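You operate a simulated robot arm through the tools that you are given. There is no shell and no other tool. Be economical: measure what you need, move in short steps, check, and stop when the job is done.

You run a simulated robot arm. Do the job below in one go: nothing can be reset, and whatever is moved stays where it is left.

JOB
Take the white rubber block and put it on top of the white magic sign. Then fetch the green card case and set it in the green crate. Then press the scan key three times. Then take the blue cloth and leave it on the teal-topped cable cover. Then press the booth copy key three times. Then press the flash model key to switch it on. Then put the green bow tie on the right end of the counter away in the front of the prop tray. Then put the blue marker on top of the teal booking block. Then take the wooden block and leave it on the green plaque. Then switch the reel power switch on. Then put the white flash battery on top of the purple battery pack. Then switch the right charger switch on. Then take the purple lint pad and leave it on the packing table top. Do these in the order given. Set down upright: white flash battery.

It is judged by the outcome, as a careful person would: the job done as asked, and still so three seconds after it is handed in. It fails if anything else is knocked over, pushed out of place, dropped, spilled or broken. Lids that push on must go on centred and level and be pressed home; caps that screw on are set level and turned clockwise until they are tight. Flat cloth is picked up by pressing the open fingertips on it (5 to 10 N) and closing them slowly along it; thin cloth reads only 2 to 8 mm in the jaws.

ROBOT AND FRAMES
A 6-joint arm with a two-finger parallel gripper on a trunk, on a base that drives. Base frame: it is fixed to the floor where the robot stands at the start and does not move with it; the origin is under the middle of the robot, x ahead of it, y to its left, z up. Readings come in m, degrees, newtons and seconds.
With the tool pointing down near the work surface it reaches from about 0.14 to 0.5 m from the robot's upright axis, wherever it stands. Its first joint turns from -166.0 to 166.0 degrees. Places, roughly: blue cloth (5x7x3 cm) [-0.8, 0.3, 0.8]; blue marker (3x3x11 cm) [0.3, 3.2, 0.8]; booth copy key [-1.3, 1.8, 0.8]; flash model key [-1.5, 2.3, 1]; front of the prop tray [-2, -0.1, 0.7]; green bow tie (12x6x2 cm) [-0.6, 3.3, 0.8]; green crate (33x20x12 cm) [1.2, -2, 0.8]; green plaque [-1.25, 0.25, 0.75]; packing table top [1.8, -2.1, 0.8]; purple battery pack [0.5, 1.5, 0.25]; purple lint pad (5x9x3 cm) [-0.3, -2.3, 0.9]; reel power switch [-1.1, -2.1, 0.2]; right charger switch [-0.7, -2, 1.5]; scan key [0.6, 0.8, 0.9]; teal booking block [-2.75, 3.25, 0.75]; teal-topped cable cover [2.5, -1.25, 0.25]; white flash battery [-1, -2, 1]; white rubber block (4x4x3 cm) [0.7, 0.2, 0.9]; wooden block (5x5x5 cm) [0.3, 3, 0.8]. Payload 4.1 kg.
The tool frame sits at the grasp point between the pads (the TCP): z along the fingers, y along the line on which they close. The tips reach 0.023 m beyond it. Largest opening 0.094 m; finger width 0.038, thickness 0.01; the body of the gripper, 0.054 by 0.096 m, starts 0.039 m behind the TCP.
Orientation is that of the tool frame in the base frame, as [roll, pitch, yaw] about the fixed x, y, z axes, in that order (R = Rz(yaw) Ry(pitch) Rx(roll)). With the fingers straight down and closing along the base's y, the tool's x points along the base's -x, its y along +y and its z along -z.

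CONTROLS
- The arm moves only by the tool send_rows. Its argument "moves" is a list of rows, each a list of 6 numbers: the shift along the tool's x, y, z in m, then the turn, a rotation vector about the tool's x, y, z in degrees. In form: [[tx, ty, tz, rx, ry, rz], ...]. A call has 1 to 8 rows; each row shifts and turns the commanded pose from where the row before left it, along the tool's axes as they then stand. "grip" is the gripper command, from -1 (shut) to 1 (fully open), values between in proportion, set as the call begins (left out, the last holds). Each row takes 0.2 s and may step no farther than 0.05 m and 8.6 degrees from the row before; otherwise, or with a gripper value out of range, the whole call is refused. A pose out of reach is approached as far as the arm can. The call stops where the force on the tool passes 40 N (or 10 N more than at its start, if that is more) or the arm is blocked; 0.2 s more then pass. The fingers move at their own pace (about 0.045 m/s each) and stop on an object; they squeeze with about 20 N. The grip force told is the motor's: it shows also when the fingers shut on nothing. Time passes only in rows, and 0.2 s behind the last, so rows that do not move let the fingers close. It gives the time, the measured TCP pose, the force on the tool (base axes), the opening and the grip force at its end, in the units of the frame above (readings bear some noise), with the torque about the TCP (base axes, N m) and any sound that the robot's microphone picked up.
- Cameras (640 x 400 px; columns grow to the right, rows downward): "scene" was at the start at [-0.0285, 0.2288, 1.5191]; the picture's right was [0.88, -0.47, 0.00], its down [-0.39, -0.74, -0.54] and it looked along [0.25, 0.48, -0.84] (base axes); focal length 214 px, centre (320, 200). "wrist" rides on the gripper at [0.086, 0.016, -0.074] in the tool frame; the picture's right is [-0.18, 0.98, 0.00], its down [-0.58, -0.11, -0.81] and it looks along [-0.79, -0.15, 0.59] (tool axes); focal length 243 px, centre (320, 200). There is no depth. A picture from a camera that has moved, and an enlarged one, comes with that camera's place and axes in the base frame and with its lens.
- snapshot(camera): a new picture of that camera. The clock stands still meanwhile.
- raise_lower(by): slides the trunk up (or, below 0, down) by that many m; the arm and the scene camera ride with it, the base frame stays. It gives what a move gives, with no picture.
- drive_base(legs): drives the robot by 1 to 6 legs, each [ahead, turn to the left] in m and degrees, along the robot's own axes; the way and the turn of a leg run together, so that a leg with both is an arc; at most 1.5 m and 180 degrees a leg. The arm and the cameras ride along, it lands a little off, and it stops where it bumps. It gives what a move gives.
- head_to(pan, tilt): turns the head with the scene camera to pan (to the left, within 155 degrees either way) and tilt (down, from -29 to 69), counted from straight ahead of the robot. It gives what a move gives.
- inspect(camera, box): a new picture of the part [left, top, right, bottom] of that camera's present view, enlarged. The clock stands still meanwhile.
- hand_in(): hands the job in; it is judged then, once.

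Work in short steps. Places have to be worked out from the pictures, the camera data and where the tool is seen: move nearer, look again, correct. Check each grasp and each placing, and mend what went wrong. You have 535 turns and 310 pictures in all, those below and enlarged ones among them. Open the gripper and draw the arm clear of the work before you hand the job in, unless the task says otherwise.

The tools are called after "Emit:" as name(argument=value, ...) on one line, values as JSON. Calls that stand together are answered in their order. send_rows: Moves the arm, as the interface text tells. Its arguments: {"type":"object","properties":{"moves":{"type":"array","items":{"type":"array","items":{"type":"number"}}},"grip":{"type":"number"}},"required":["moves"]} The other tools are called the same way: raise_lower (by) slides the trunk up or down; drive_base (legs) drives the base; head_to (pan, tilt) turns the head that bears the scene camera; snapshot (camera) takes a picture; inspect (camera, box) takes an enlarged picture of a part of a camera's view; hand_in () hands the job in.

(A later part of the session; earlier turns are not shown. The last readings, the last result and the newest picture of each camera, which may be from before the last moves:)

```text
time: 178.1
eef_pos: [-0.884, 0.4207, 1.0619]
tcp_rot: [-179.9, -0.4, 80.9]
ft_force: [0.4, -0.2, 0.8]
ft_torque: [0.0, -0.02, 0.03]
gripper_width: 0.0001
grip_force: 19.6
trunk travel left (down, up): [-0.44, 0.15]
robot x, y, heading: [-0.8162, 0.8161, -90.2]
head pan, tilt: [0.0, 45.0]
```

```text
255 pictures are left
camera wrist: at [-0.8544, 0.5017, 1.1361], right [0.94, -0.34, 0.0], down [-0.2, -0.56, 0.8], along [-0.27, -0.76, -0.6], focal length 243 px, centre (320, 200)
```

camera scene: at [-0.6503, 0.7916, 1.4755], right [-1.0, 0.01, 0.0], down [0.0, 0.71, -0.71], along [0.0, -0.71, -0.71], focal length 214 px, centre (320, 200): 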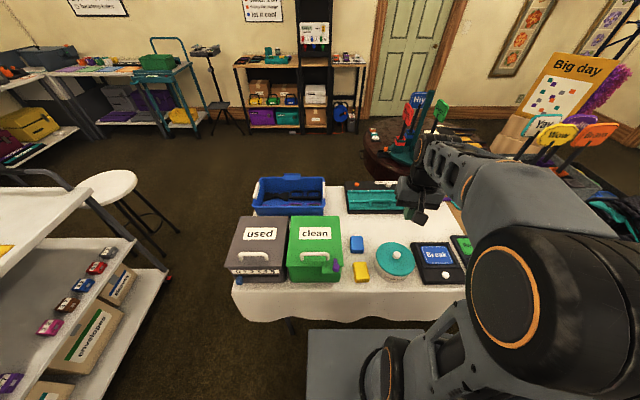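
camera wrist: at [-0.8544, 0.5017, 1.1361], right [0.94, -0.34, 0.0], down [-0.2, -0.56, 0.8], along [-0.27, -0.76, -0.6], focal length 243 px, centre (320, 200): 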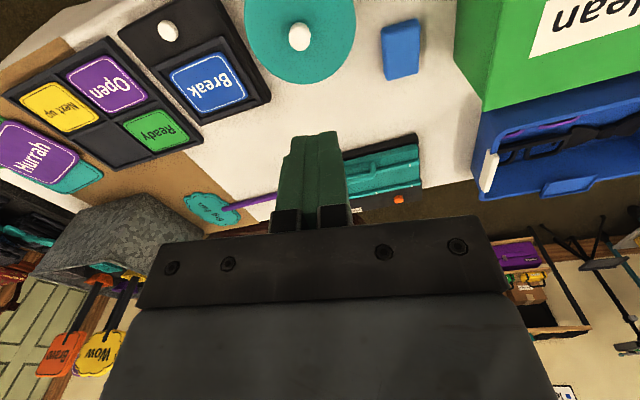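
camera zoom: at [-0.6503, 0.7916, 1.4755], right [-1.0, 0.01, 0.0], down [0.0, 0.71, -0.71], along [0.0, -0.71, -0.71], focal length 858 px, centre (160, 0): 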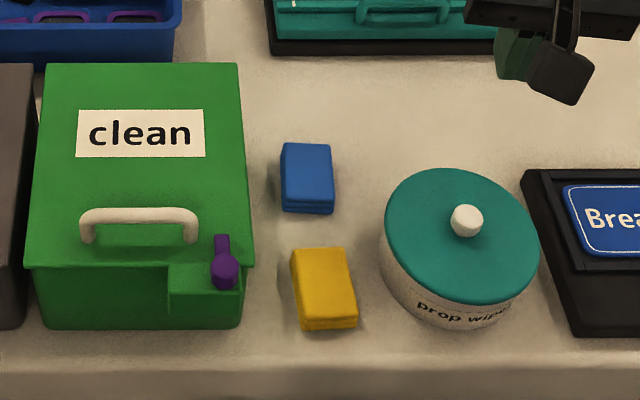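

Cloth centre about (-0.796, 0.313), top about z 0.75. I align the fingers to close along x and descend above it.

Emit:
send_rows(moves=[[0, 0, 0, 0, 0, -4.5], [0, 0, 0, 0, 0, -4.6], [-0.036, 0.03, 0, 0, 0, 0], [-0.036, 0.03, 0, 0, 0, 0], [-0.036, 0.028, 0, 0, 0, 0], [0, 0, 0.045, 0, 0, 0], [0, 0, 0.045, 0, 0, 0], [0, 0, 0.045, 0, 0, 0]], grip=0.7)

Emit:
snapshot(camera="wrist")

```text
time: 179.9
eef_pos: [-0.7966, 0.3147, 0.9269]
tcp_rot: [-180.0, -0.2, 90.0]
ft_force: [-1.3, -0.8, 0.9]
ft_torque: [-0.03, 0.04, -0.01]
gripper_width: 0.0801
grip_force: 0.1
trunk travel left (down, up): [-0.44, 0.15]
robot x, y, heading: [-0.8138, 0.813, -90.1]
head pan, tilt: [0.0, 45.0]
```

```text
254 pictures are left
camera wrist: at [-0.7805, 0.3995, 1.0009], right [0.98, -0.18, 0.0], down [-0.11, -0.58, 0.8], along [-0.15, -0.79, -0.59], focal length 243 px, centre (320, 200)
```

wrist: 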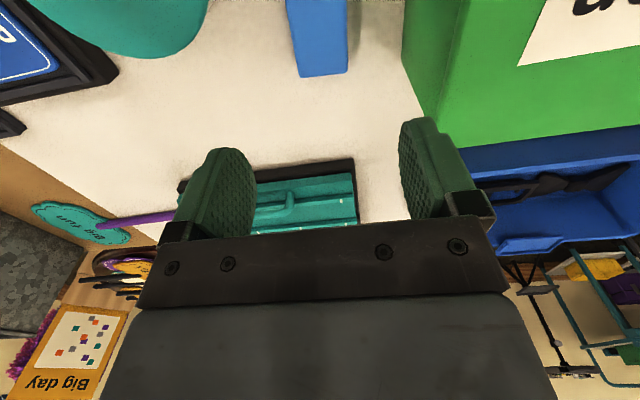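

Emit:
send_rows(moves=[[-0.007, -0.004, 0.04, 0, 0, 0], [0, 0, 0.04, 0, 0, 0], [0, 0, 0.04, 0, 0, 0]])

Emit:
snapshot(camera="wrist")

Emit:
inspect(camera="scene", box=[280, 200, 440, 300])

```text
time: 180.7
eef_pos: [-0.7985, 0.3092, 0.8069]
tcp_rot: [180.0, -0.2, 90.0]
ft_force: [0.1, 0.1, 0.1]
ft_torque: [0.01, 0.04, -0.01]
gripper_width: 0.0797
grip_force: 0.0
trunk travel left (down, up): [-0.44, 0.15]
robot x, y, heading: [-0.8178, 0.8137, -90.2]
head pan, tilt: [0.0, 45.0]
```

```text
253 pictures are left
camera wrist: at [-0.783, 0.3934, 0.8811], right [0.98, -0.18, 0.0], down [-0.11, -0.58, 0.8], along [-0.15, -0.79, -0.59], focal length 243 px, centre (320, 200)
```

wrist: 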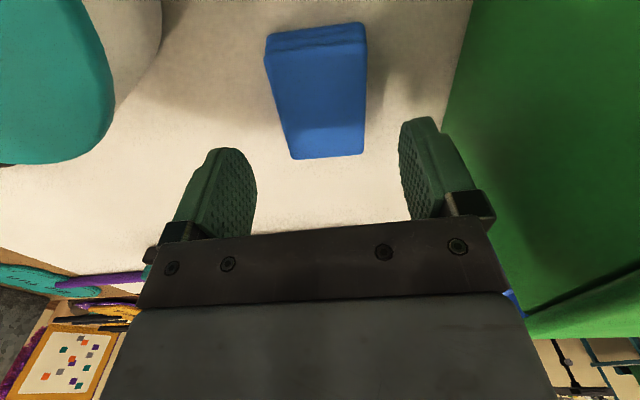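

```text
4.00 times, centred on (360, 250) of scene
camera zoom: at [-0.6502, 0.7916, 1.4755], right [-1.0, 0.0, 0.0], down [0.0, 0.71, -0.71], along [0.0, -0.71, -0.71], focal length 858 px, centre (160, 0)
```

zoom: 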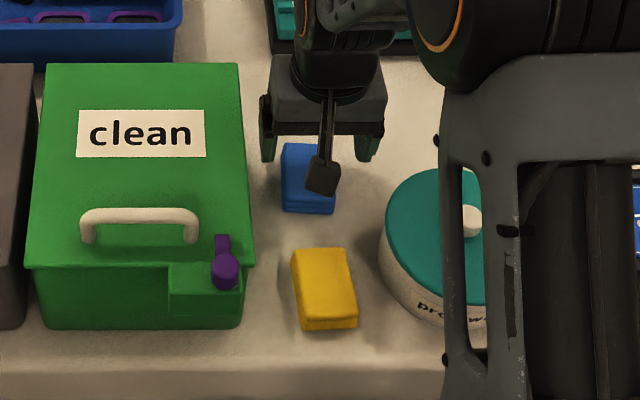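

Aligned. Descend to grasp height with force watch.

Emit:
send_rows(moves=[[0.003, 0, 0.04, 0, 0, 0], [0, 0, 0.01, 0, 0, 0], [0, 0, 0.006, 0, 0, 0]])

Emit:
send_rows(moves=[[0, 0, 0.004, 0, 0, 0]])

```text
time: 181.4
eef_pos: [-0.8005, 0.3109, 0.7636]
tcp_rot: [180.0, 0.1, 89.9]
ft_force: [0.5, 13.5, 28.2]
ft_torque: [0.8, 0.88, -0.48]
gripper_width: 0.0799
grip_force: 0.1
trunk travel left (down, up): [-0.44, 0.15]
robot x, y, heading: [-0.8164, 0.8097, -90.3]
head pan, tilt: [0.0, 45.0]
stopped in row 3: the force on the tool passed its limit (the readings are from after the stop); the commanded pose is now the measured one
```

```text
time: 181.7
eef_pos: [-0.801, 0.31, 0.7623]
tcp_rot: [180.0, 0.0, 89.9]
ft_force: [0.2, 12.4, 24.6]
ft_torque: [0.77, 0.7, -0.4]
gripper_width: 0.0799
grip_force: 0.0
trunk travel left (down, up): [-0.44, 0.15]
robot x, y, heading: [-0.8148, 0.8138, -90.3]
head pan, tilt: [0.0, 45.0]
stopped in row 1: the force on the tool passed its limit (the readings are from after the stop); the commanded pose is now the measured one
```

Contact at TCP z≈0.763 with some sideways force; I rise a few mm and look.

Emit:
send_rows(moves=[[0, 0, -0.004, 0, 0, 0]])

Emit:
snapshot(camera="wrist")

Emit:
inspect(camera="scene", box=[280, 200, 440, 300])

```text
time: 182.1
eef_pos: [-0.7999, 0.3074, 0.7643]
tcp_rot: [179.9, 0.1, 90.0]
ft_force: [0.6, -0.5, 0.1]
ft_torque: [-0.01, -0.01, 0.0]
gripper_width: 0.0798
grip_force: 0.0
trunk travel left (down, up): [-0.44, 0.15]
robot x, y, heading: [-0.8149, 0.8117, -90.2]
head pan, tilt: [0.0, 45.0]
```

```text
251 pictures are left
camera wrist: at [-0.7834, 0.3933, 0.8375], right [0.98, -0.18, 0.0], down [-0.11, -0.58, 0.81], along [-0.15, -0.79, -0.59], focal length 243 px, centre (320, 200)
```

wrist: 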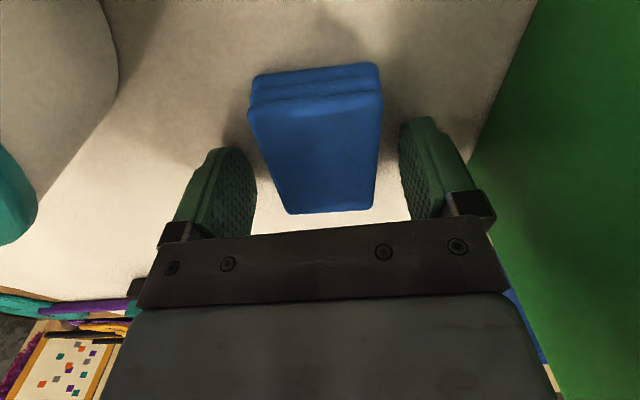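

```text
4.00 times, centred on (360, 250) of scene
camera zoom: at [-0.6502, 0.7918, 1.4749], right [-1.0, 0.0, 0.0], down [0.0, 0.71, -0.71], along [0.0, -0.71, -0.71], focal length 858 px, centre (160, 0)
```

zoom: 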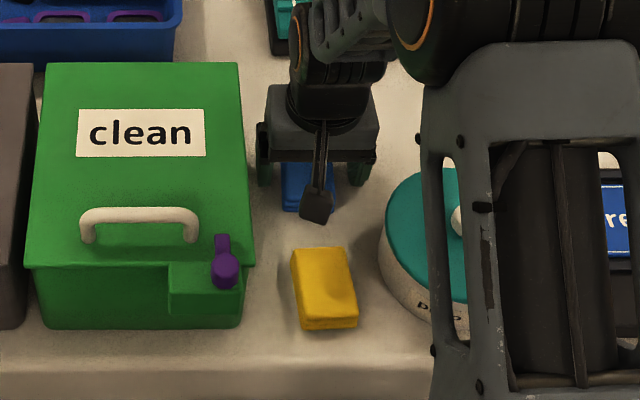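

Tips just touched the table; the cloth lies between the fingers. Close.

Emit:
send_rows(moves=[[0, 0, 0, 0, 0, 0], [0, 0, 0, 0, 0, 0], [0, 0, 0, 0, 0, 0], [0, 0, 0, 0, 0, 0]], grip=-1)

Emit:
send_rows(moves=[[0, 0, -0.02, 0, 0, 0], [0, 0, -0.04, 0, 0, 0], [0, 0, -0.05, 0, 0, 0], [0, 0, -0.05, 0, 0, 0], [0, 0, -0.05, 0, 0, 0], [0, 0, -0.05, 0, 0, 0]])

Emit:
snapshot(camera="wrist")

```text
time: 183.1
eef_pos: [-0.8005, 0.3092, 0.7639]
tcp_rot: [180.0, 0.0, 90.0]
ft_force: [-0.3, -0.4, 1.0]
ft_torque: [0.02, 0.0, 0.03]
gripper_width: 0.0492
grip_force: 20.3
trunk travel left (down, up): [-0.44, 0.15]
robot x, y, heading: [-0.8166, 0.8122, -90.1]
head pan, tilt: [0.0, 45.0]
```

```text
time: 184.5
eef_pos: [-0.8011, 0.3083, 1.0243]
tcp_rot: [-180.0, -0.1, 89.9]
ft_force: [0.3, 0.0, -0.3]
ft_torque: [-0.01, 0.01, 0.04]
gripper_width: 0.0495
grip_force: 19.8
trunk travel left (down, up): [-0.44, 0.15]
robot x, y, heading: [-0.818, 0.8132, -90.3]
head pan, tilt: [0.0, 45.0]
```

```text
249 pictures are left
camera wrist: at [-0.785, 0.3936, 1.0982], right [0.98, -0.19, 0.0], down [-0.11, -0.58, 0.81], along [-0.15, -0.79, -0.59], focal length 243 px, centre (320, 200)
```

wrist: 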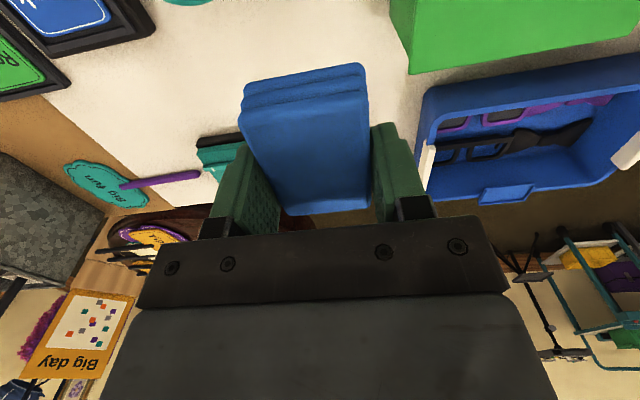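

Cloth is held. I pull the arm in and drive through the corridor toward the far right side of the room.

Emit:
send_rows(moves=[[0.04, 0, -0.02, 0, 0, 0], [0.04, 0, -0.02, 0, 0, 0], [0.02, 0, -0.02, 0, 0, 0]])

Emit:
drive_base(legs=[[0, 90], [0.8, 0], [0, -88.5], [1.5, 0], [0, 75], [1.2, 0]])

Emit:
head_to(pan=0, tilt=35)

Emit:
snapshot(camera="scene")

```text
time: 185.3
eef_pos: [-0.7991, 0.4093, 1.0854]
tcp_rot: [-180.0, -0.1, 89.9]
ft_force: [-0.6, -0.2, 0.1]
ft_torque: [0.0, 0.02, 0.04]
gripper_width: 0.0493
grip_force: 19.8
trunk travel left (down, up): [-0.44, 0.15]
robot x, y, heading: [-0.8148, 0.8198, -90.1]
head pan, tilt: [0.0, 45.0]
```

```text
time: 213.2
eef_pos: [1.558, -1.0946, 1.0857]
tcp_rot: [180.0, 0.0, 166.8]
ft_force: [0.2, -0.2, 0.7]
ft_torque: [0.0, -0.03, 0.01]
gripper_width: 0.0493
grip_force: 20.3
trunk travel left (down, up): [-0.44, 0.15]
robot x, y, heading: [1.1593, -1.0188, -13.3]
head pan, tilt: [0.0, 45.0]
```

```text
time: 213.9
eef_pos: [1.5579, -1.0957, 1.0862]
tcp_rot: [179.9, 0.0, 166.8]
ft_force: [-0.5, 0.0, 0.0]
ft_torque: [0.0, 0.02, 0.01]
gripper_width: 0.0491
grip_force: 20.2
trunk travel left (down, up): [-0.44, 0.15]
robot x, y, heading: [1.1569, -1.0173, -13.4]
head pan, tilt: [0.0, 35.0]
```

```text
248 pictures are left
camera scene: at [1.2245, -0.8623, 1.4902], right [-0.23, -0.97, 0.0], down [-0.56, 0.13, -0.82], along [0.8, -0.19, -0.57], focal length 214 px, centre (320, 200)
```

scene: 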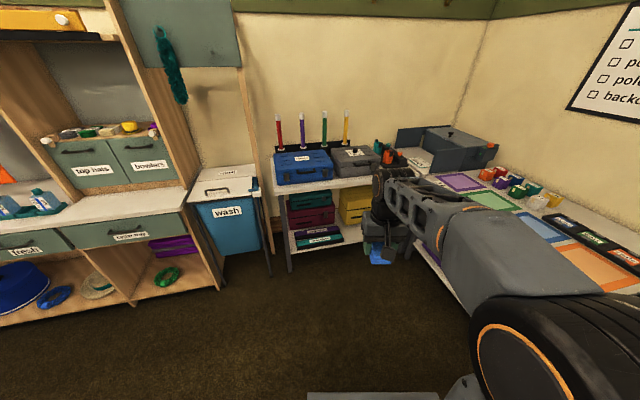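

The lower shelf ahead at pixel (318,236) projects to about (2.44, -1.15, 0.25). Zoom there.

Emit:
inspect(camera="scene", box=[260, 160, 420, 260])

```text
4.00 times, centred on (340, 210) of scene
camera zoom: at [1.2245, -0.8623, 1.4902], right [-0.23, -0.97, 0.0], down [-0.56, 0.13, -0.82], along [0.8, -0.19, -0.57], focal length 858 px, centre (240, 160)
```

zoom: 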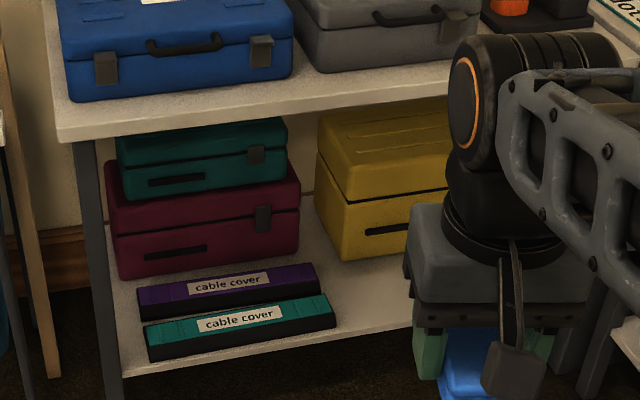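

The teal-topped cover lies at the front of the lower shelf, top about (2.425, -1.14, 0.25). I drive nearer, squared up to the rack.

Emit:
drive_base(legs=[[0, 3.4], [0.68, 0], [0, 10]])

Emit:
head_to(pan=0, tilt=60)

Emit:
snapshot(camera="scene")

```text
time: 218.8
eef_pos: [2.2411, -1.1135, 1.0853]
tcp_rot: [-180.0, 0.0, -179.3]
ft_force: [0.6, 0.8, -0.1]
ft_torque: [-0.01, 0.02, -0.05]
gripper_width: 0.0493
grip_force: 20.2
trunk travel left (down, up): [-0.44, 0.15]
robot x, y, heading: [1.8379, -1.135, 0.6]
head pan, tilt: [0.0, 35.0]
```

```text
time: 219.7
eef_pos: [2.241, -1.1141, 1.0841]
tcp_rot: [179.9, 0.1, -179.3]
ft_force: [0.3, -0.5, -0.3]
ft_torque: [0.0, -0.01, -0.01]
gripper_width: 0.049
grip_force: 19.7
trunk travel left (down, up): [-0.44, 0.15]
robot x, y, heading: [1.8355, -1.1308, 0.4]
head pan, tilt: [0.0, 60.0]
```

```text
246 pictures are left
camera scene: at [1.8412, -0.967, 1.456], right [0.01, -1.0, 0.0], down [-0.87, -0.01, -0.5], along [0.5, 0.0, -0.87], focal length 214 px, centre (320, 200)
```

scene: 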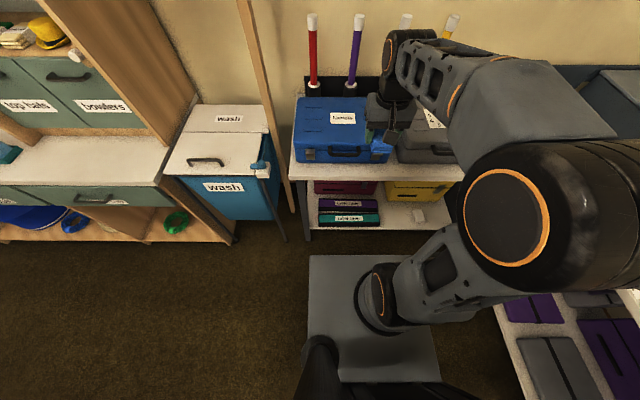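

Cover top estimate (2.405, -1.14, 0.27). I lower the trunk and tilt the tool 22.5° forward in front of the rack.

Emit:
raise_lower(by=-0.43)

Emit:
send_rows(moves=[[0, 0, 0, 0, -7.5, 0], [0, 0, 0, 0, -7.5, 0], [0, 0, 0, 0, -7.5, 0]])

Emit:
snapshot(camera="wrist")

Emit:
snapshot(camera="scene")

```text
refused: -0.43 is not a number from -0.4 to 0.4
```

```text
time: 220.5
eef_pos: [2.241, -1.1137, 1.087]
tcp_rot: [-180.0, 22.6, -179.3]
ft_force: [0.6, 0.2, -1.1]
ft_torque: [0.01, 0.04, -0.01]
gripper_width: 0.0495
grip_force: 20.4
trunk travel left (down, up): [-0.44, 0.15]
robot x, y, heading: [1.8396, -1.1359, 0.4]
head pan, tilt: [0.0, 60.0]
```

```text
245 pictures are left
camera wrist: at [2.1332, -1.0995, 1.121], right [0.16, 0.98, 0.07], down [0.23, -0.11, 0.97], along [0.96, -0.14, -0.24], focal length 243 px, centre (320, 200)
```

wrist: 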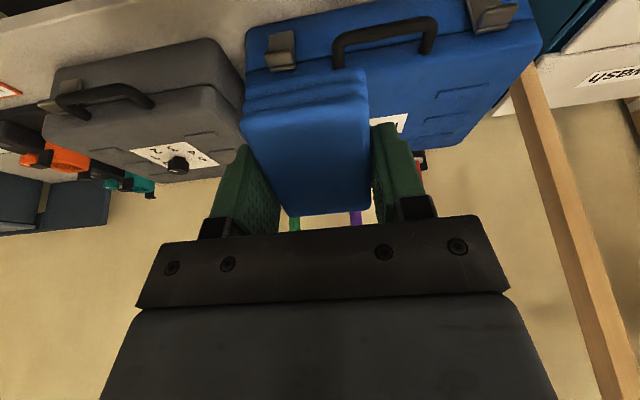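

```text
244 pictures are left
camera scene: at [1.8411, -0.967, 1.456], right [0.01, -1.0, 0.0], down [-0.87, -0.01, -0.5], along [0.5, 0.0, -0.87], focal length 214 px, centre (320, 200)
```

scene: 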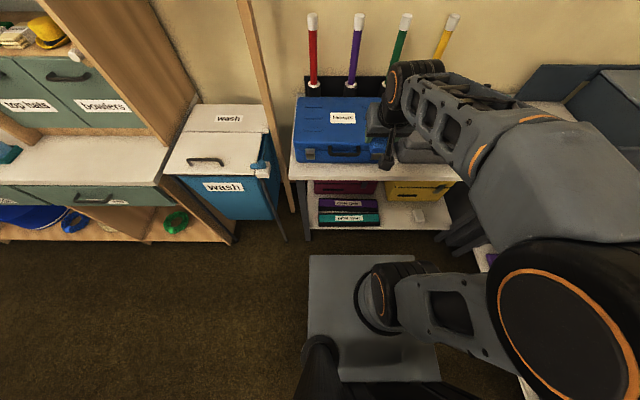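

Lower the trunk in allowed steps.

Emit:
raise_lower(by=-0.4)

Emit:
snapshot(camera="wrist")

Emit:
snapshot(camera="scene")

```text
time: 224.3
eef_pos: [2.242, -1.112, 0.6862]
tcp_rot: [179.9, 22.4, -179.3]
ft_force: [0.1, -0.3, 0.2]
ft_torque: [-0.02, 0.01, 0.02]
gripper_width: 0.049
grip_force: 19.9
trunk travel left (down, up): [-0.04, 0.55]
robot x, y, heading: [1.8343, -1.1318, 0.5]
head pan, tilt: [0.0, 60.0]
```

```text
243 pictures are left
camera wrist: at [2.1332, -1.0995, 0.7211], right [0.16, 0.98, 0.07], down [0.23, -0.11, 0.97], along [0.96, -0.14, -0.24], focal length 243 px, centre (320, 200)
```

wrist: 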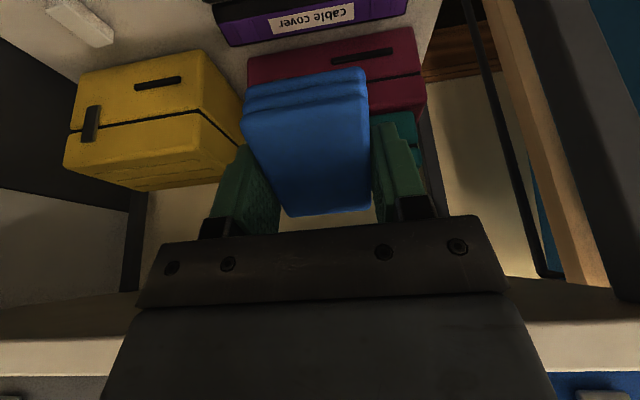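

```text
242 pictures are left
camera scene: at [1.8411, -0.967, 1.056], right [0.01, -1.0, 0.0], down [-0.87, -0.01, -0.5], along [0.5, 0.0, -0.87], focal length 214 px, centre (320, 200)
```

scene: 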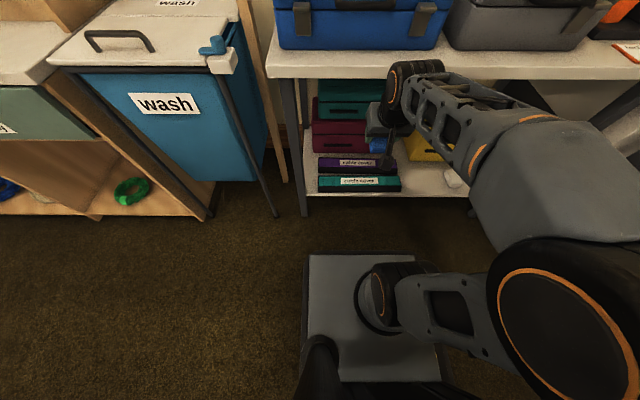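

Emit:
inspect(camera="scene", box=[300, 140, 460, 220])

```text
4.00 times, centred on (380, 180) of scene
camera zoom: at [1.8411, -0.967, 1.056], right [0.01, -1.0, 0.0], down [-0.87, -0.01, -0.5], along [0.5, 0.0, -0.87], focal length 858 px, centre (80, 280)
```

zoom: 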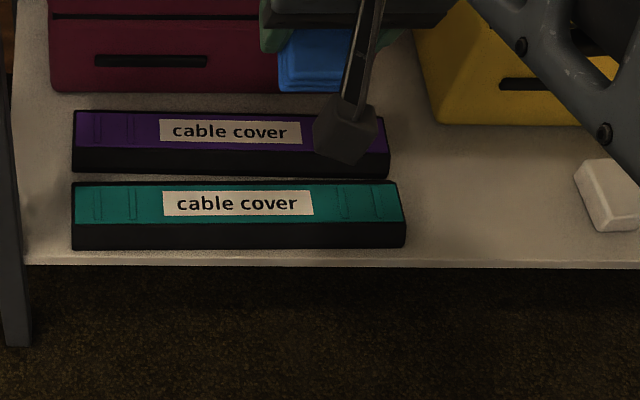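

The cover's top is only ~55 mm deep and 0.36 m long, so the cloth should lie with its long side along y. I untilt, turn the tool 90° about vertical, then tilt again.

Emit:
send_rows(moves=[[0, 0, 0, 0, 7.5, 0], [0, 0, 0, 0, 7.5, 0], [0, 0, 0, 0, 7.5, 0], [0, 0, 0, 0, 0, 8.245], [0, 0, 0, 0, 0, 8.245], [0, 0, 0, 0, 0, 8.245], [0, 0, 0, 0, 0, 8.245], [0, 0, 0, 0, 0, 8.245]])

Emit:
send_rows(moves=[[0, 0, 0, 0, 0, 8.245], [0, 0, 0, 0, 0, 8.245], [0, 0, 0, 0, 0, 8.245], [0, 0, 0, 0, 0, 8.245], [0, 0, 0, 0, 0, 8.245], [0, 0, 0, 0, 0, 8.245]])

Emit:
send_rows(moves=[[0, 0, 0, -7.5, 0, 0], [0, 0, 0, -7.5, 0, 0], [0, 0, 0, -7.5, 0, 0]])

Emit:
snapshot(camera="wrist")

```text
time: 226.1
eef_pos: [2.2421, -1.1119, 0.6862]
tcp_rot: [180.0, 0.1, 139.3]
ft_force: [0.3, 0.3, 0.2]
ft_torque: [-0.03, -0.02, -0.03]
gripper_width: 0.0491
grip_force: 19.5
trunk travel left (down, up): [-0.04, 0.55]
robot x, y, heading: [1.8417, -1.1323, 0.6]
head pan, tilt: [0.0, 60.0]
```

```text
time: 227.5
eef_pos: [2.2415, -1.114, 0.6857]
tcp_rot: [180.0, 0.1, 89.9]
ft_force: [0.3, 0.8, -0.5]
ft_torque: [0.0, 0.01, 0.04]
gripper_width: 0.0491
grip_force: 19.5
trunk travel left (down, up): [-0.04, 0.55]
robot x, y, heading: [1.838, -1.1356, 0.4]
head pan, tilt: [0.0, 60.0]
```

```text
time: 228.3
eef_pos: [2.2411, -1.1121, 0.6851]
tcp_rot: [157.4, 0.1, 89.9]
ft_force: [0.8, 0.5, -1.4]
ft_torque: [-0.02, 0.0, 0.0]
gripper_width: 0.0495
grip_force: 20.3
trunk travel left (down, up): [-0.04, 0.55]
robot x, y, heading: [1.8401, -1.1339, 0.7]
head pan, tilt: [0.0, 60.0]
```

```text
240 pictures are left
camera wrist: at [2.2283, -1.0278, 0.7605], right [0.91, -0.18, 0.38], down [-0.41, -0.58, 0.7], along [0.09, -0.79, -0.6], focal length 243 px, centre (320, 200)
```

wrist: 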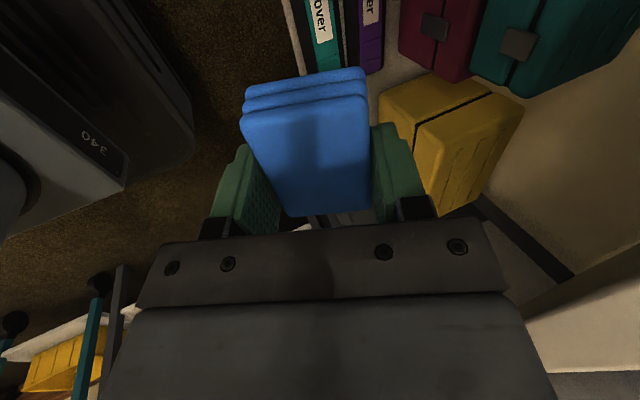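

Now drop down in front and move in toward the cover.

Emit:
send_rows(moves=[[-0.006, -0.0217, 0.0419, 0, 0, 0], [-0.006, -0.0217, 0.0419, 0, 0, 0], [-0.006, -0.0217, 0.0419, 0, 0, 0], [-0.006, -0.0217, 0.0419, 0, 0, 0], [-0.006, -0.0217, 0.0419, 0, 0, 0]])

Emit:
send_rows(moves=[[0, 0.0293, 0.0338, 0, 0, 0], [0, 0.0293, 0.0338, 0, 0, 0], [0, 0.0293, 0.0338, 0, 0, 0]])

Emit:
snapshot(camera="wrist")

Emit:
inspect(camera="scene", box=[300, 140, 460, 220])

```text
time: 229.5
eef_pos: [2.2216, -1.1408, 0.4541]
tcp_rot: [157.5, 0.2, 89.9]
ft_force: [0.2, 0.2, 0.2]
ft_torque: [0.02, 0.0, 0.0]
gripper_width: 0.0491
grip_force: 19.6
trunk travel left (down, up): [-0.04, 0.55]
robot x, y, heading: [1.8381, -1.1343, 0.3]
head pan, tilt: [0.0, 60.0]
```

```text
time: 230.3
eef_pos: [2.3443, -1.141, 0.3908]
tcp_rot: [157.4, -0.1, 90.0]
ft_force: [-0.6, 0.1, -0.9]
ft_torque: [-0.02, -0.03, 0.01]
gripper_width: 0.0495
grip_force: 19.8
trunk travel left (down, up): [-0.04, 0.55]
robot x, y, heading: [1.8362, -1.1332, 0.4]
head pan, tilt: [0.0, 60.0]
```

```text
239 pictures are left
camera wrist: at [2.3304, -1.056, 0.4665], right [0.91, -0.18, 0.38], down [-0.41, -0.58, 0.7], along [0.09, -0.79, -0.6], focal length 243 px, centre (320, 200)
```

wrist: 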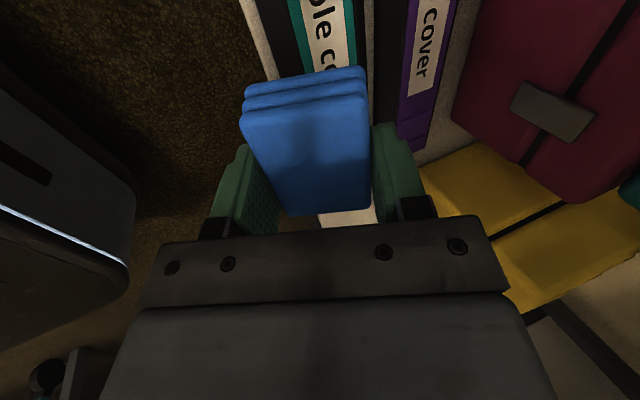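

```text
4.00 times, centred on (380, 180) of scene
camera zoom: at [1.8409, -0.967, 1.056], right [0.01, -1.0, 0.0], down [-0.87, -0.01, -0.5], along [0.5, 0.0, -0.87], focal length 858 px, centre (80, 280)
```

zoom: 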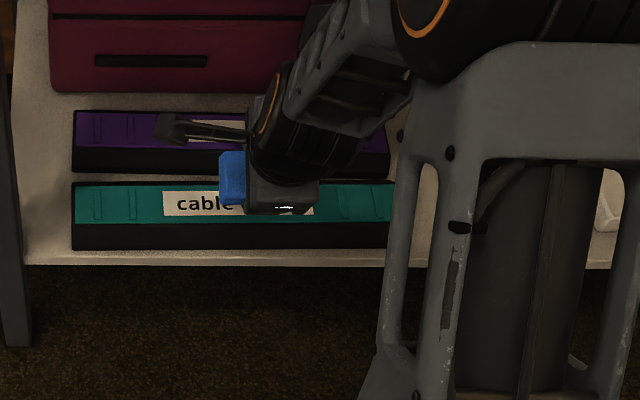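

Refined: cover top z≈0.245, x from 2.381 to 2.437. I go down along the tool axis toward it.

Emit:
send_rows(moves=[[0, 0.003, 0.045, 0, 0, 0], [0, 0.003, 0.045, 0, 0, 0], [0, 0, 0.02, 0, 0, 0]])

Emit:
snapshot(camera="wrist")

Emit:
inspect(camera="scene", box=[300, 140, 460, 220])

```text
time: 231.1
eef_pos: [2.3701, -1.1408, 0.3348]
tcp_rot: [157.7, 1.4, 94.6]
ft_force: [-0.2, -0.2, -0.2]
ft_torque: [0.07, 0.04, -0.12]
gripper_width: 0.0495
grip_force: 20.0
out of reach, approached as far as the arm can: row 1, 2, 3
trunk travel left (down, up): [-0.04, 0.55]
robot x, y, heading: [1.8344, -1.1318, 0.3]
head pan, tilt: [0.0, 60.0]
```

```text
237 pictures are left
camera wrist: at [2.3499, -1.0548, 0.4079], right [0.92, -0.1, 0.38], down [-0.36, -0.59, 0.72], along [0.15, -0.8, -0.58], focal length 243 px, centre (320, 200)
```

wrist: 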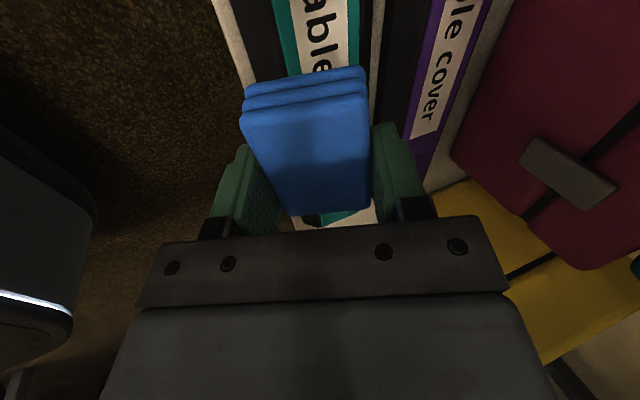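

```text
4.00 times, centred on (380, 180) of scene
camera zoom: at [1.841, -0.967, 1.056], right [0.01, -1.0, 0.0], down [-0.87, -0.01, -0.5], along [0.5, 0.0, -0.87], focal length 858 px, centre (80, 280)
```

zoom: 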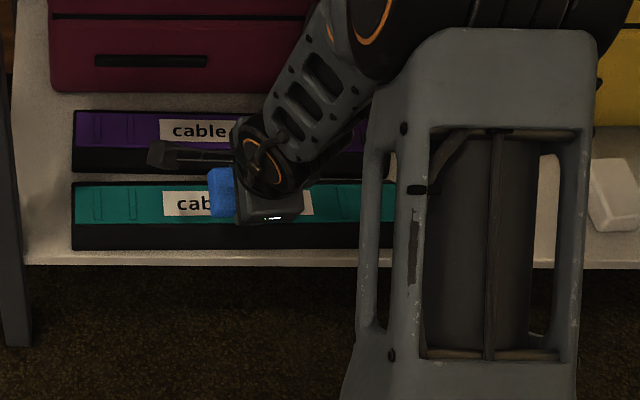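

Just out of reach; I pull back, drive 0.1 m closer, drop the last trunk travel and correct the small yaw drift.

Emit:
send_rows(moves=[[0, -0.026, -0.03, 0, 0, 0], [0, -0.026, -0.03, 0, 0, 0], [0, -0.026, -0.03, 0, 0, 0], [0, 0, 0, 0, 0, 4.6]])

Emit:
drive_base(legs=[[0.1, 0]])

Emit:
raise_lower(by=-0.038)

```text
time: 232.1
eef_pos: [2.2666, -1.1481, 0.3932]
tcp_rot: [157.7, -2.3, 85.9]
ft_force: [0.2, -0.2, -0.4]
ft_torque: [0.0, -0.02, -0.01]
gripper_width: 0.0493
grip_force: 19.9
out of reach, approached as far as the arm can: row 2
trunk travel left (down, up): [-0.04, 0.55]
robot x, y, heading: [1.8351, -1.1333, 0.6]
head pan, tilt: [0.0, 60.0]
```

```text
time: 233.3
eef_pos: [2.368, -1.1463, 0.393]
tcp_rot: [157.8, -2.4, 86.0]
ft_force: [-0.1, -0.5, -0.9]
ft_torque: [0.03, 0.0, 0.02]
gripper_width: 0.0494
grip_force: 20.5
trunk travel left (down, up): [-0.04, 0.55]
robot x, y, heading: [1.9366, -1.1319, 0.6]
head pan, tilt: [0.0, 60.0]
```

```text
time: 234.1
eef_pos: [2.3669, -1.1473, 0.3563]
tcp_rot: [157.8, -2.3, 86.0]
ft_force: [-0.1, 0.4, -0.4]
ft_torque: [-0.02, 0.0, -0.02]
gripper_width: 0.0495
grip_force: 20.3
trunk travel left (down, up): [-0.002, 0.588]
robot x, y, heading: [1.9393, -1.132, 0.5]
head pan, tilt: [0.0, 60.0]
```

Emit:
send_rows(moves=[[0.004, 0, 0, 0, 0, -4.5], [0, 0, 0, 0, 0, 0]])

Emit:
snapshot(camera="wrist")

```text
time: 234.7
eef_pos: [2.3688, -1.144, 0.3566]
tcp_rot: [157.8, -0.7, 90.2]
ft_force: [0.3, 0.6, 0.2]
ft_torque: [0.02, -0.02, 0.02]
gripper_width: 0.0496
grip_force: 20.6
trunk travel left (down, up): [-0.002, 0.588]
robot x, y, heading: [1.9414, -1.135, 0.5]
head pan, tilt: [0.0, 60.0]
```

```text
235 pictures are left
camera wrist: at [2.3552, -1.0594, 0.4316], right [0.91, -0.18, 0.37], down [-0.4, -0.59, 0.7], along [0.09, -0.78, -0.61], focal length 243 px, centre (320, 200)
```

wrist: 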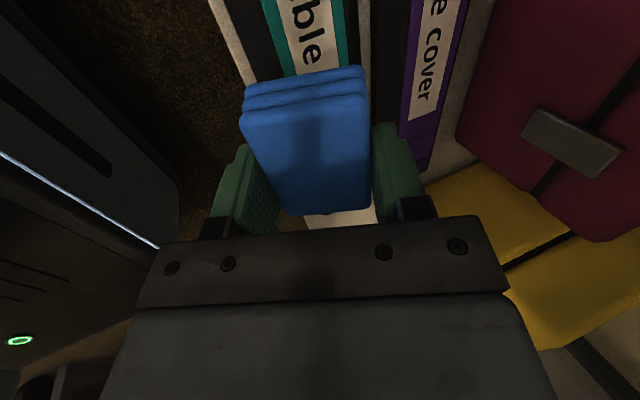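

Emit:
send_rows(moves=[[0, 0.001, 0.04, 0, 0, 0], [0, 0, 0.025, 0, 0, 0], [0, 0, 0.01, 0, 0, 0]])

Emit:
snapshot(camera="wrist")

Emit:
inspect(camera="scene", box=[300, 140, 460, 240])

```text
time: 235.5
eef_pos: [2.404, -1.1561, 0.2943]
tcp_rot: [157.8, -1.2, 90.4]
ft_force: [1.1, -0.2, -0.4]
ft_torque: [-0.01, 0.01, 0.03]
gripper_width: 0.0492
grip_force: 19.6
out of reach, approached as far as the arm can: row 1, 2
trunk travel left (down, up): [-0.002, 0.588]
robot x, y, heading: [1.9378, -1.1361, 0.5]
head pan, tilt: [0.0, 60.0]
```

```text
234 pictures are left
camera wrist: at [2.3906, -1.0725, 0.3695], right [0.91, -0.19, 0.37], down [-0.4, -0.6, 0.69], along [0.09, -0.78, -0.62], focal length 243 px, centre (320, 200)
```

wrist: 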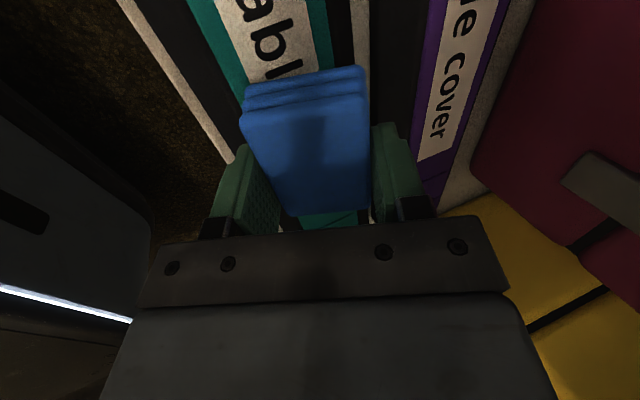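

```text
4.00 times, centred on (380, 190) of scene
camera zoom: at [1.9421, -0.9662, 1.018], right [0.01, -1.0, 0.0], down [-0.87, -0.01, -0.5], along [0.5, 0.0, -0.87], focal length 858 px, centre (80, 240)
```

zoom: 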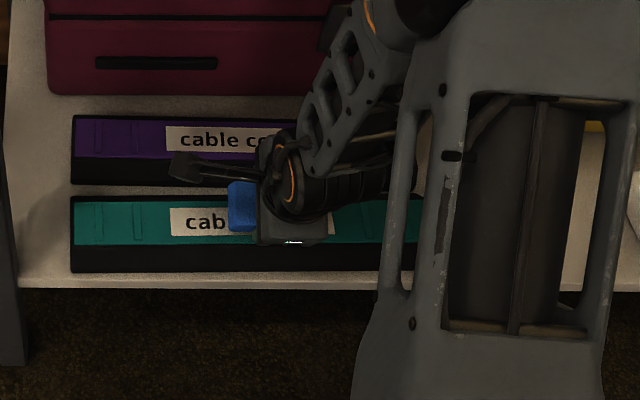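

Position is good: near edge of the cloth over the cover's front edge. Lower the last bit.

Emit:
send_rows(moves=[[0.005, -0.0038, 0.0092, 0, 0, 0]])

Emit:
send_rows(moves=[[0, -0.0019, 0.0046, 0, 0, 0]])

Emit:
send_rows(moves=[[0, -0.0011, 0.0028, 0, 0, 0]])

```text
time: 235.9
eef_pos: [2.4065, -1.1564, 0.2866]
tcp_rot: [157.8, -1.3, 90.3]
ft_force: [-1.5, 0.2, -0.9]
ft_torque: [0.01, -0.02, 0.01]
gripper_width: 0.0492
grip_force: 20.0
out of reach, approached as far as the arm can: row 1
trunk travel left (down, up): [-0.002, 0.588]
robot x, y, heading: [1.9372, -1.1342, 0.5]
head pan, tilt: [0.0, 60.0]
```

```text
time: 236.3
eef_pos: [2.4075, -1.1577, 0.2828]
tcp_rot: [157.7, -1.2, 90.2]
ft_force: [-1.0, 0.3, 0.8]
ft_torque: [0.01, 0.06, -0.03]
gripper_width: 0.0493
grip_force: 19.7
trunk travel left (down, up): [-0.002, 0.588]
robot x, y, heading: [1.9412, -1.1328, 0.4]
head pan, tilt: [0.0, 60.0]
```

```text
time: 236.7
eef_pos: [2.4078, -1.1577, 0.2816]
tcp_rot: [157.8, -1.1, 90.4]
ft_force: [-13.0, 7.0, 28.0]
ft_torque: [-0.22, 1.12, -0.4]
gripper_width: 0.0491
grip_force: 20.4
out of reach, approached as far as the arm can: row 1
trunk travel left (down, up): [-0.002, 0.588]
robot x, y, heading: [1.9387, -1.1312, 0.6]
head pan, tilt: [0.0, 60.0]
```

Contact. Ease off 2 mm, then open just enough and withdraw along the tool axis.

Emit:
send_rows(moves=[[0, 0.0008, -0.002, 0, 0, 0], [0, 0, 0, 0, 0, 0]])

Emit:
send_rows(moves=[[0, 0, 0, 0, 0, 0], [0, 0, 0, 0, 0, 0]], grip=0.35)

Emit:
snapshot(camera="wrist")

```text
time: 237.3
eef_pos: [2.4086, -1.1595, 0.2838]
tcp_rot: [157.8, -1.1, 90.3]
ft_force: [-1.4, 6.4, 6.1]
ft_torque: [0.1, 0.2, -0.14]
gripper_width: 0.0495
grip_force: 20.3
trunk travel left (down, up): [-0.002, 0.588]
robot x, y, heading: [1.9396, -1.1341, 0.3]
head pan, tilt: [0.0, 60.0]
```

```text
time: 237.9
eef_pos: [2.4102, -1.1614, 0.2842]
tcp_rot: [157.5, -1.2, 90.3]
ft_force: [14.1, -1.8, 12.0]
ft_torque: [-0.23, -0.16, 0.22]
gripper_width: 0.0575
grip_force: 0.1
trunk travel left (down, up): [-0.002, 0.588]
robot x, y, heading: [1.9394, -1.1345, 0.6]
head pan, tilt: [0.0, 60.0]
```

```text
232 pictures are left
camera wrist: at [2.3965, -1.0771, 0.3602], right [0.91, -0.19, 0.37], down [-0.41, -0.6, 0.69], along [0.09, -0.78, -0.62], focal length 243 px, centre (320, 200)
```

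wrist: 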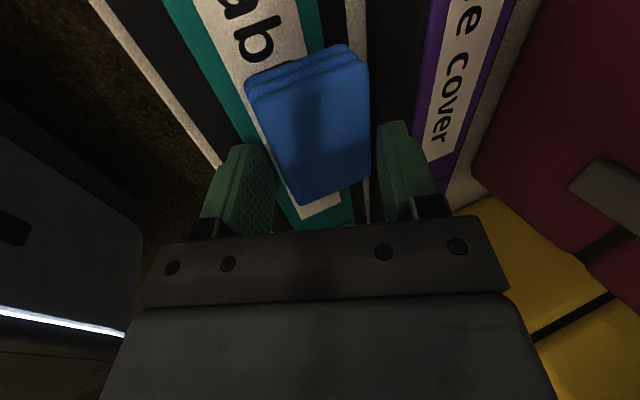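

The cloth has settled on the cover. Withdraw upward along the tool axis.

Emit:
send_rows(moves=[[0, 0, -0.004, 0, 0, 0], [0, 0, -0.02, 0, 0, 0], [0, 0, -0.03, 0, 0, 0], [0, 0, -0.04, 0, 0, 0]])

Emit:
snapshot(camera="wrist")

Emit:
inspect(camera="scene", box=[300, 140, 460, 240])

```text
time: 238.9
eef_pos: [2.3745, -1.1617, 0.3718]
tcp_rot: [157.6, -0.6, 90.2]
ft_force: [-0.8, -0.8, 0.1]
ft_torque: [-0.01, 0.0, -0.02]
gripper_width: 0.0633
grip_force: 0.0
trunk travel left (down, up): [-0.002, 0.588]
robot x, y, heading: [1.942, -1.1348, 0.5]
head pan, tilt: [0.0, 60.0]
```

```text
231 pictures are left
camera wrist: at [2.3605, -1.0767, 0.4463], right [0.91, -0.19, 0.37], down [-0.41, -0.59, 0.7], along [0.09, -0.79, -0.61], focal length 243 px, centre (320, 200)
```

wrist: 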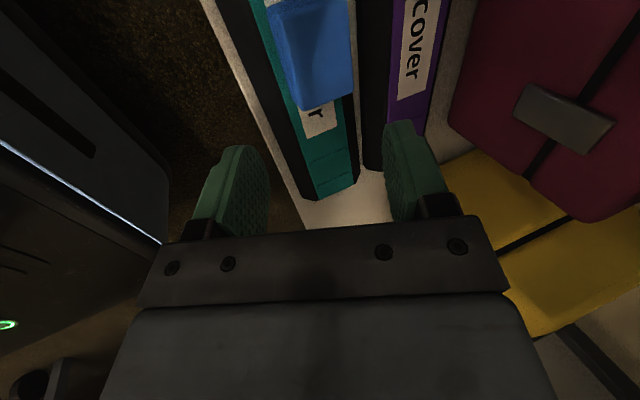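

```text
4.00 times, centred on (380, 190) of scene
camera zoom: at [1.9423, -0.9662, 1.0179], right [0.01, -1.0, 0.0], down [-0.87, -0.01, -0.5], along [0.5, 0.0, -0.87], focal length 858 px, centre (80, 240)
```

zoom: 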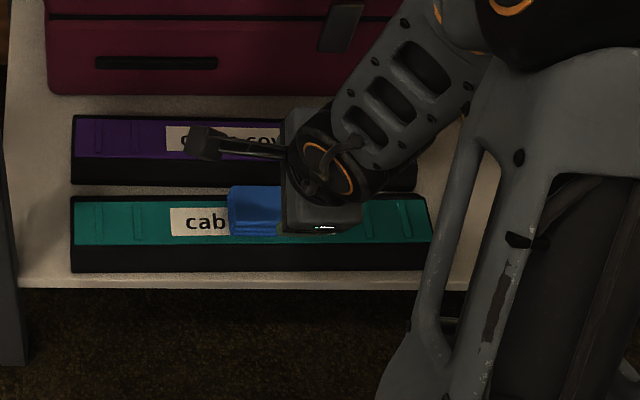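

The cloth lies flat on the teal cover. Retreat, back away, raise the trunk and reset the tool to vertical.

Emit:
send_rows(moves=[[0, -0.037, -0.0153, 0, 0, 0], [0, -0.037, -0.0153, 0, 0, 0], [0, -0.037, -0.0153, 0, 0, 0]])

Emit:
drive_base(legs=[[-0.4, 0]])

Emit:
raise_lower(by=0.4)

Emit:
send_rows(moves=[[0, 0, 0, 7.5, 0, 0], [0, 0, 0, 7.5, 0, 0], [0, 0, 0, 7.5, 0, 0], [0, 0, 0, 0, 0, -8.2], [0, 0, 0, 0, 0, -8.2], [0, 0, 0, 0, 0, -8.2], [0, 0, 0, 0, 0, -8.2], [0, 0, 0, 0, 0, -8.2]], grip=-1)

Emit:
send_rows(moves=[[0, 0, -0.04, 0, 0, -8.2], [0, 0, -0.04, 0, 0, -8.2], [0, 0, -0.04, 0, 0, -8.2], [0, 0, -0.04, 0, 0, -8.2], [0, 0, -0.04, 0, 0, -8.2], [0, 0, -0.04, 0, 0, -8.0]])

```text
time: 239.7
eef_pos: [2.3155, -1.1635, 0.3678]
tcp_rot: [157.7, -0.6, 90.1]
ft_force: [1.0, 0.8, -0.6]
ft_torque: [-0.02, -0.02, 0.02]
gripper_width: 0.0634
grip_force: 0.1
out of reach, approached as far as the arm can: row 2, 3
trunk travel left (down, up): [-0.002, 0.588]
robot x, y, heading: [1.9361, -1.1362, 0.4]
head pan, tilt: [0.0, 60.0]
```

```text
time: 242.2
eef_pos: [1.9177, -1.166, 0.3681]
tcp_rot: [157.7, -0.6, 90.2]
ft_force: [-0.9, 0.1, 0.0]
ft_torque: [-0.01, 0.01, 0.03]
gripper_width: 0.0636
grip_force: 0.0
trunk travel left (down, up): [-0.002, 0.588]
robot x, y, heading: [1.537, -1.1334, 0.6]
head pan, tilt: [0.0, 60.0]
```

```text
time: 246.0
eef_pos: [1.9177, -1.1654, 0.7682]
tcp_rot: [157.8, -0.7, 90.3]
ft_force: [0.3, -0.1, -0.2]
ft_torque: [0.02, 0.0, -0.02]
gripper_width: 0.0632
grip_force: 0.0
trunk travel left (down, up): [-0.402, 0.188]
robot x, y, heading: [1.5413, -1.1341, 0.6]
head pan, tilt: [0.0, 60.0]
```

```text
time: 247.8
eef_pos: [1.9205, -1.1528, 0.7673]
tcp_rot: [171.1, -0.4, 128.7]
ft_force: [1.0, 0.3, -0.3]
ft_torque: [0.01, 0.03, -0.03]
gripper_width: 0.0
grip_force: 19.9
out of reach, approached as far as the arm can: row 1, 2, 3, 4
trunk travel left (down, up): [-0.402, 0.188]
robot x, y, heading: [1.5413, -1.1348, 0.7]
head pan, tilt: [0.0, 60.0]
```

```text
time: 249.2
eef_pos: [1.8954, -1.1768, 1.0048]
tcp_rot: [173.8, 6.4, 177.4]
ft_force: [0.1, 0.0, -0.1]
ft_torque: [-0.01, 0.01, 0.03]
gripper_width: 0.0
grip_force: 20.1
trunk travel left (down, up): [-0.402, 0.188]
robot x, y, heading: [1.5406, -1.1351, 0.5]
head pan, tilt: [0.0, 60.0]
```

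Level the leftover tilt and then drive back toward the booth side.

Emit:
send_rows(moves=[[0, 0, 0, 3.1, 3.2, 0], [0, 0, 0, 3.1, 3.2, -2.6]])

```text
time: 249.8
eef_pos: [1.8945, -1.1757, 1.0057]
tcp_rot: [-179.9, 0.1, -179.7]
ft_force: [-0.2, -0.1, -0.3]
ft_torque: [-0.01, 0.01, 0.05]
gripper_width: 0.0001
grip_force: 19.9
trunk travel left (down, up): [-0.402, 0.188]
robot x, y, heading: [1.5429, -1.1378, 0.6]
head pan, tilt: [0.0, 60.0]
```

Emit:
drive_base(legs=[[0, 160.7], [0.8, 0], [0.82, 0], [0, -71.8], [1.45, 0]])

Emit:
head_to(pan=40, tilt=25)

Emit:
snapshot(camera="scene")

```text
time: 274.5
eef_pos: [0.0472, 1.1645, 1.0063]
tcp_rot: [-179.9, 0.1, -90.5]
ft_force: [0.6, 0.6, 0.5]
ft_torque: [-0.01, 0.04, 0.01]
gripper_width: 0.0
grip_force: 20.1
trunk travel left (down, up): [-0.402, 0.188]
robot x, y, heading: [0.0041, 0.8079, 90.1]
head pan, tilt: [0.0, 60.0]
```

```text
time: 275.6
eef_pos: [0.0471, 1.165, 1.0048]
tcp_rot: [-179.9, 0.1, -90.3]
ft_force: [-0.6, -0.5, -0.2]
ft_torque: [-0.01, -0.01, 0.02]
gripper_width: 0.0001
grip_force: 19.8
trunk travel left (down, up): [-0.402, 0.188]
robot x, y, heading: [0.0026, 0.8108, 90.0]
head pan, tilt: [40.0, 25.0]
```

```text
229 pictures are left
camera scene: at [-0.2228, 0.8221, 1.468], right [0.77, 0.64, 0.0], down [0.27, -0.32, -0.91], along [-0.58, 0.69, -0.42], focal length 214 px, centre (320, 200)
```

scene: 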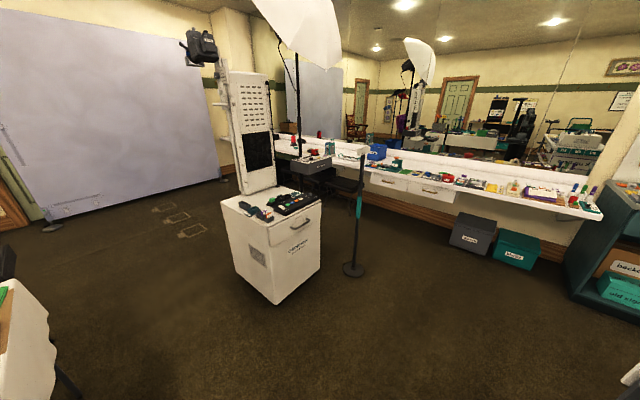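

The booth console stands at about x -1.85…-1.26, y 1.5…2.03. I drive to its right side and look at the keys.

Emit:
drive_base(legs=[[0, 20], [0.5, 0], [0, 34], [0.68, 0], [0, 36]])

Emit:
head_to(pan=5, tilt=45)

Emit:
snapshot(camera="scene")

```text
time: 286.3
eef_pos: [-1.0856, 1.7019, 1.0056]
tcp_rot: [-179.9, 0.1, 0.6]
ft_force: [-0.1, 0.8, 0.2]
ft_torque: [0.03, -0.02, 0.0]
gripper_width: 0.0001
grip_force: 20.3
trunk travel left (down, up): [-0.402, 0.188]
robot x, y, heading: [-0.7312, 1.6677, -178.9]
head pan, tilt: [40.0, 25.0]
```

```text
time: 287.3
eef_pos: [-1.0852, 1.7029, 1.0055]
tcp_rot: [-179.8, 0.0, 0.7]
ft_force: [0.4, -0.4, -0.3]
ft_torque: [-0.01, -0.04, -0.03]
gripper_width: 0.0
grip_force: 19.2
trunk travel left (down, up): [-0.402, 0.188]
robot x, y, heading: [-0.7358, 1.6638, -178.6]
head pan, tilt: [5.0, 45.0]
```

```text
228 pictures are left
camera scene: at [-0.7502, 1.4928, 1.4375], right [-0.11, 0.99, 0.0], down [0.7, 0.08, -0.71], along [-0.7, -0.08, -0.71], focal length 214 px, centre (320, 200)
```

scene: 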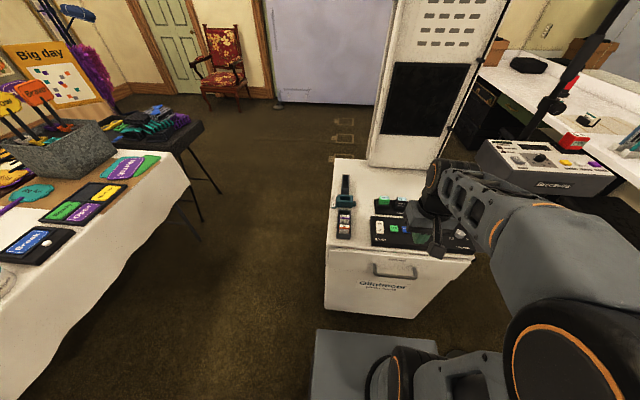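

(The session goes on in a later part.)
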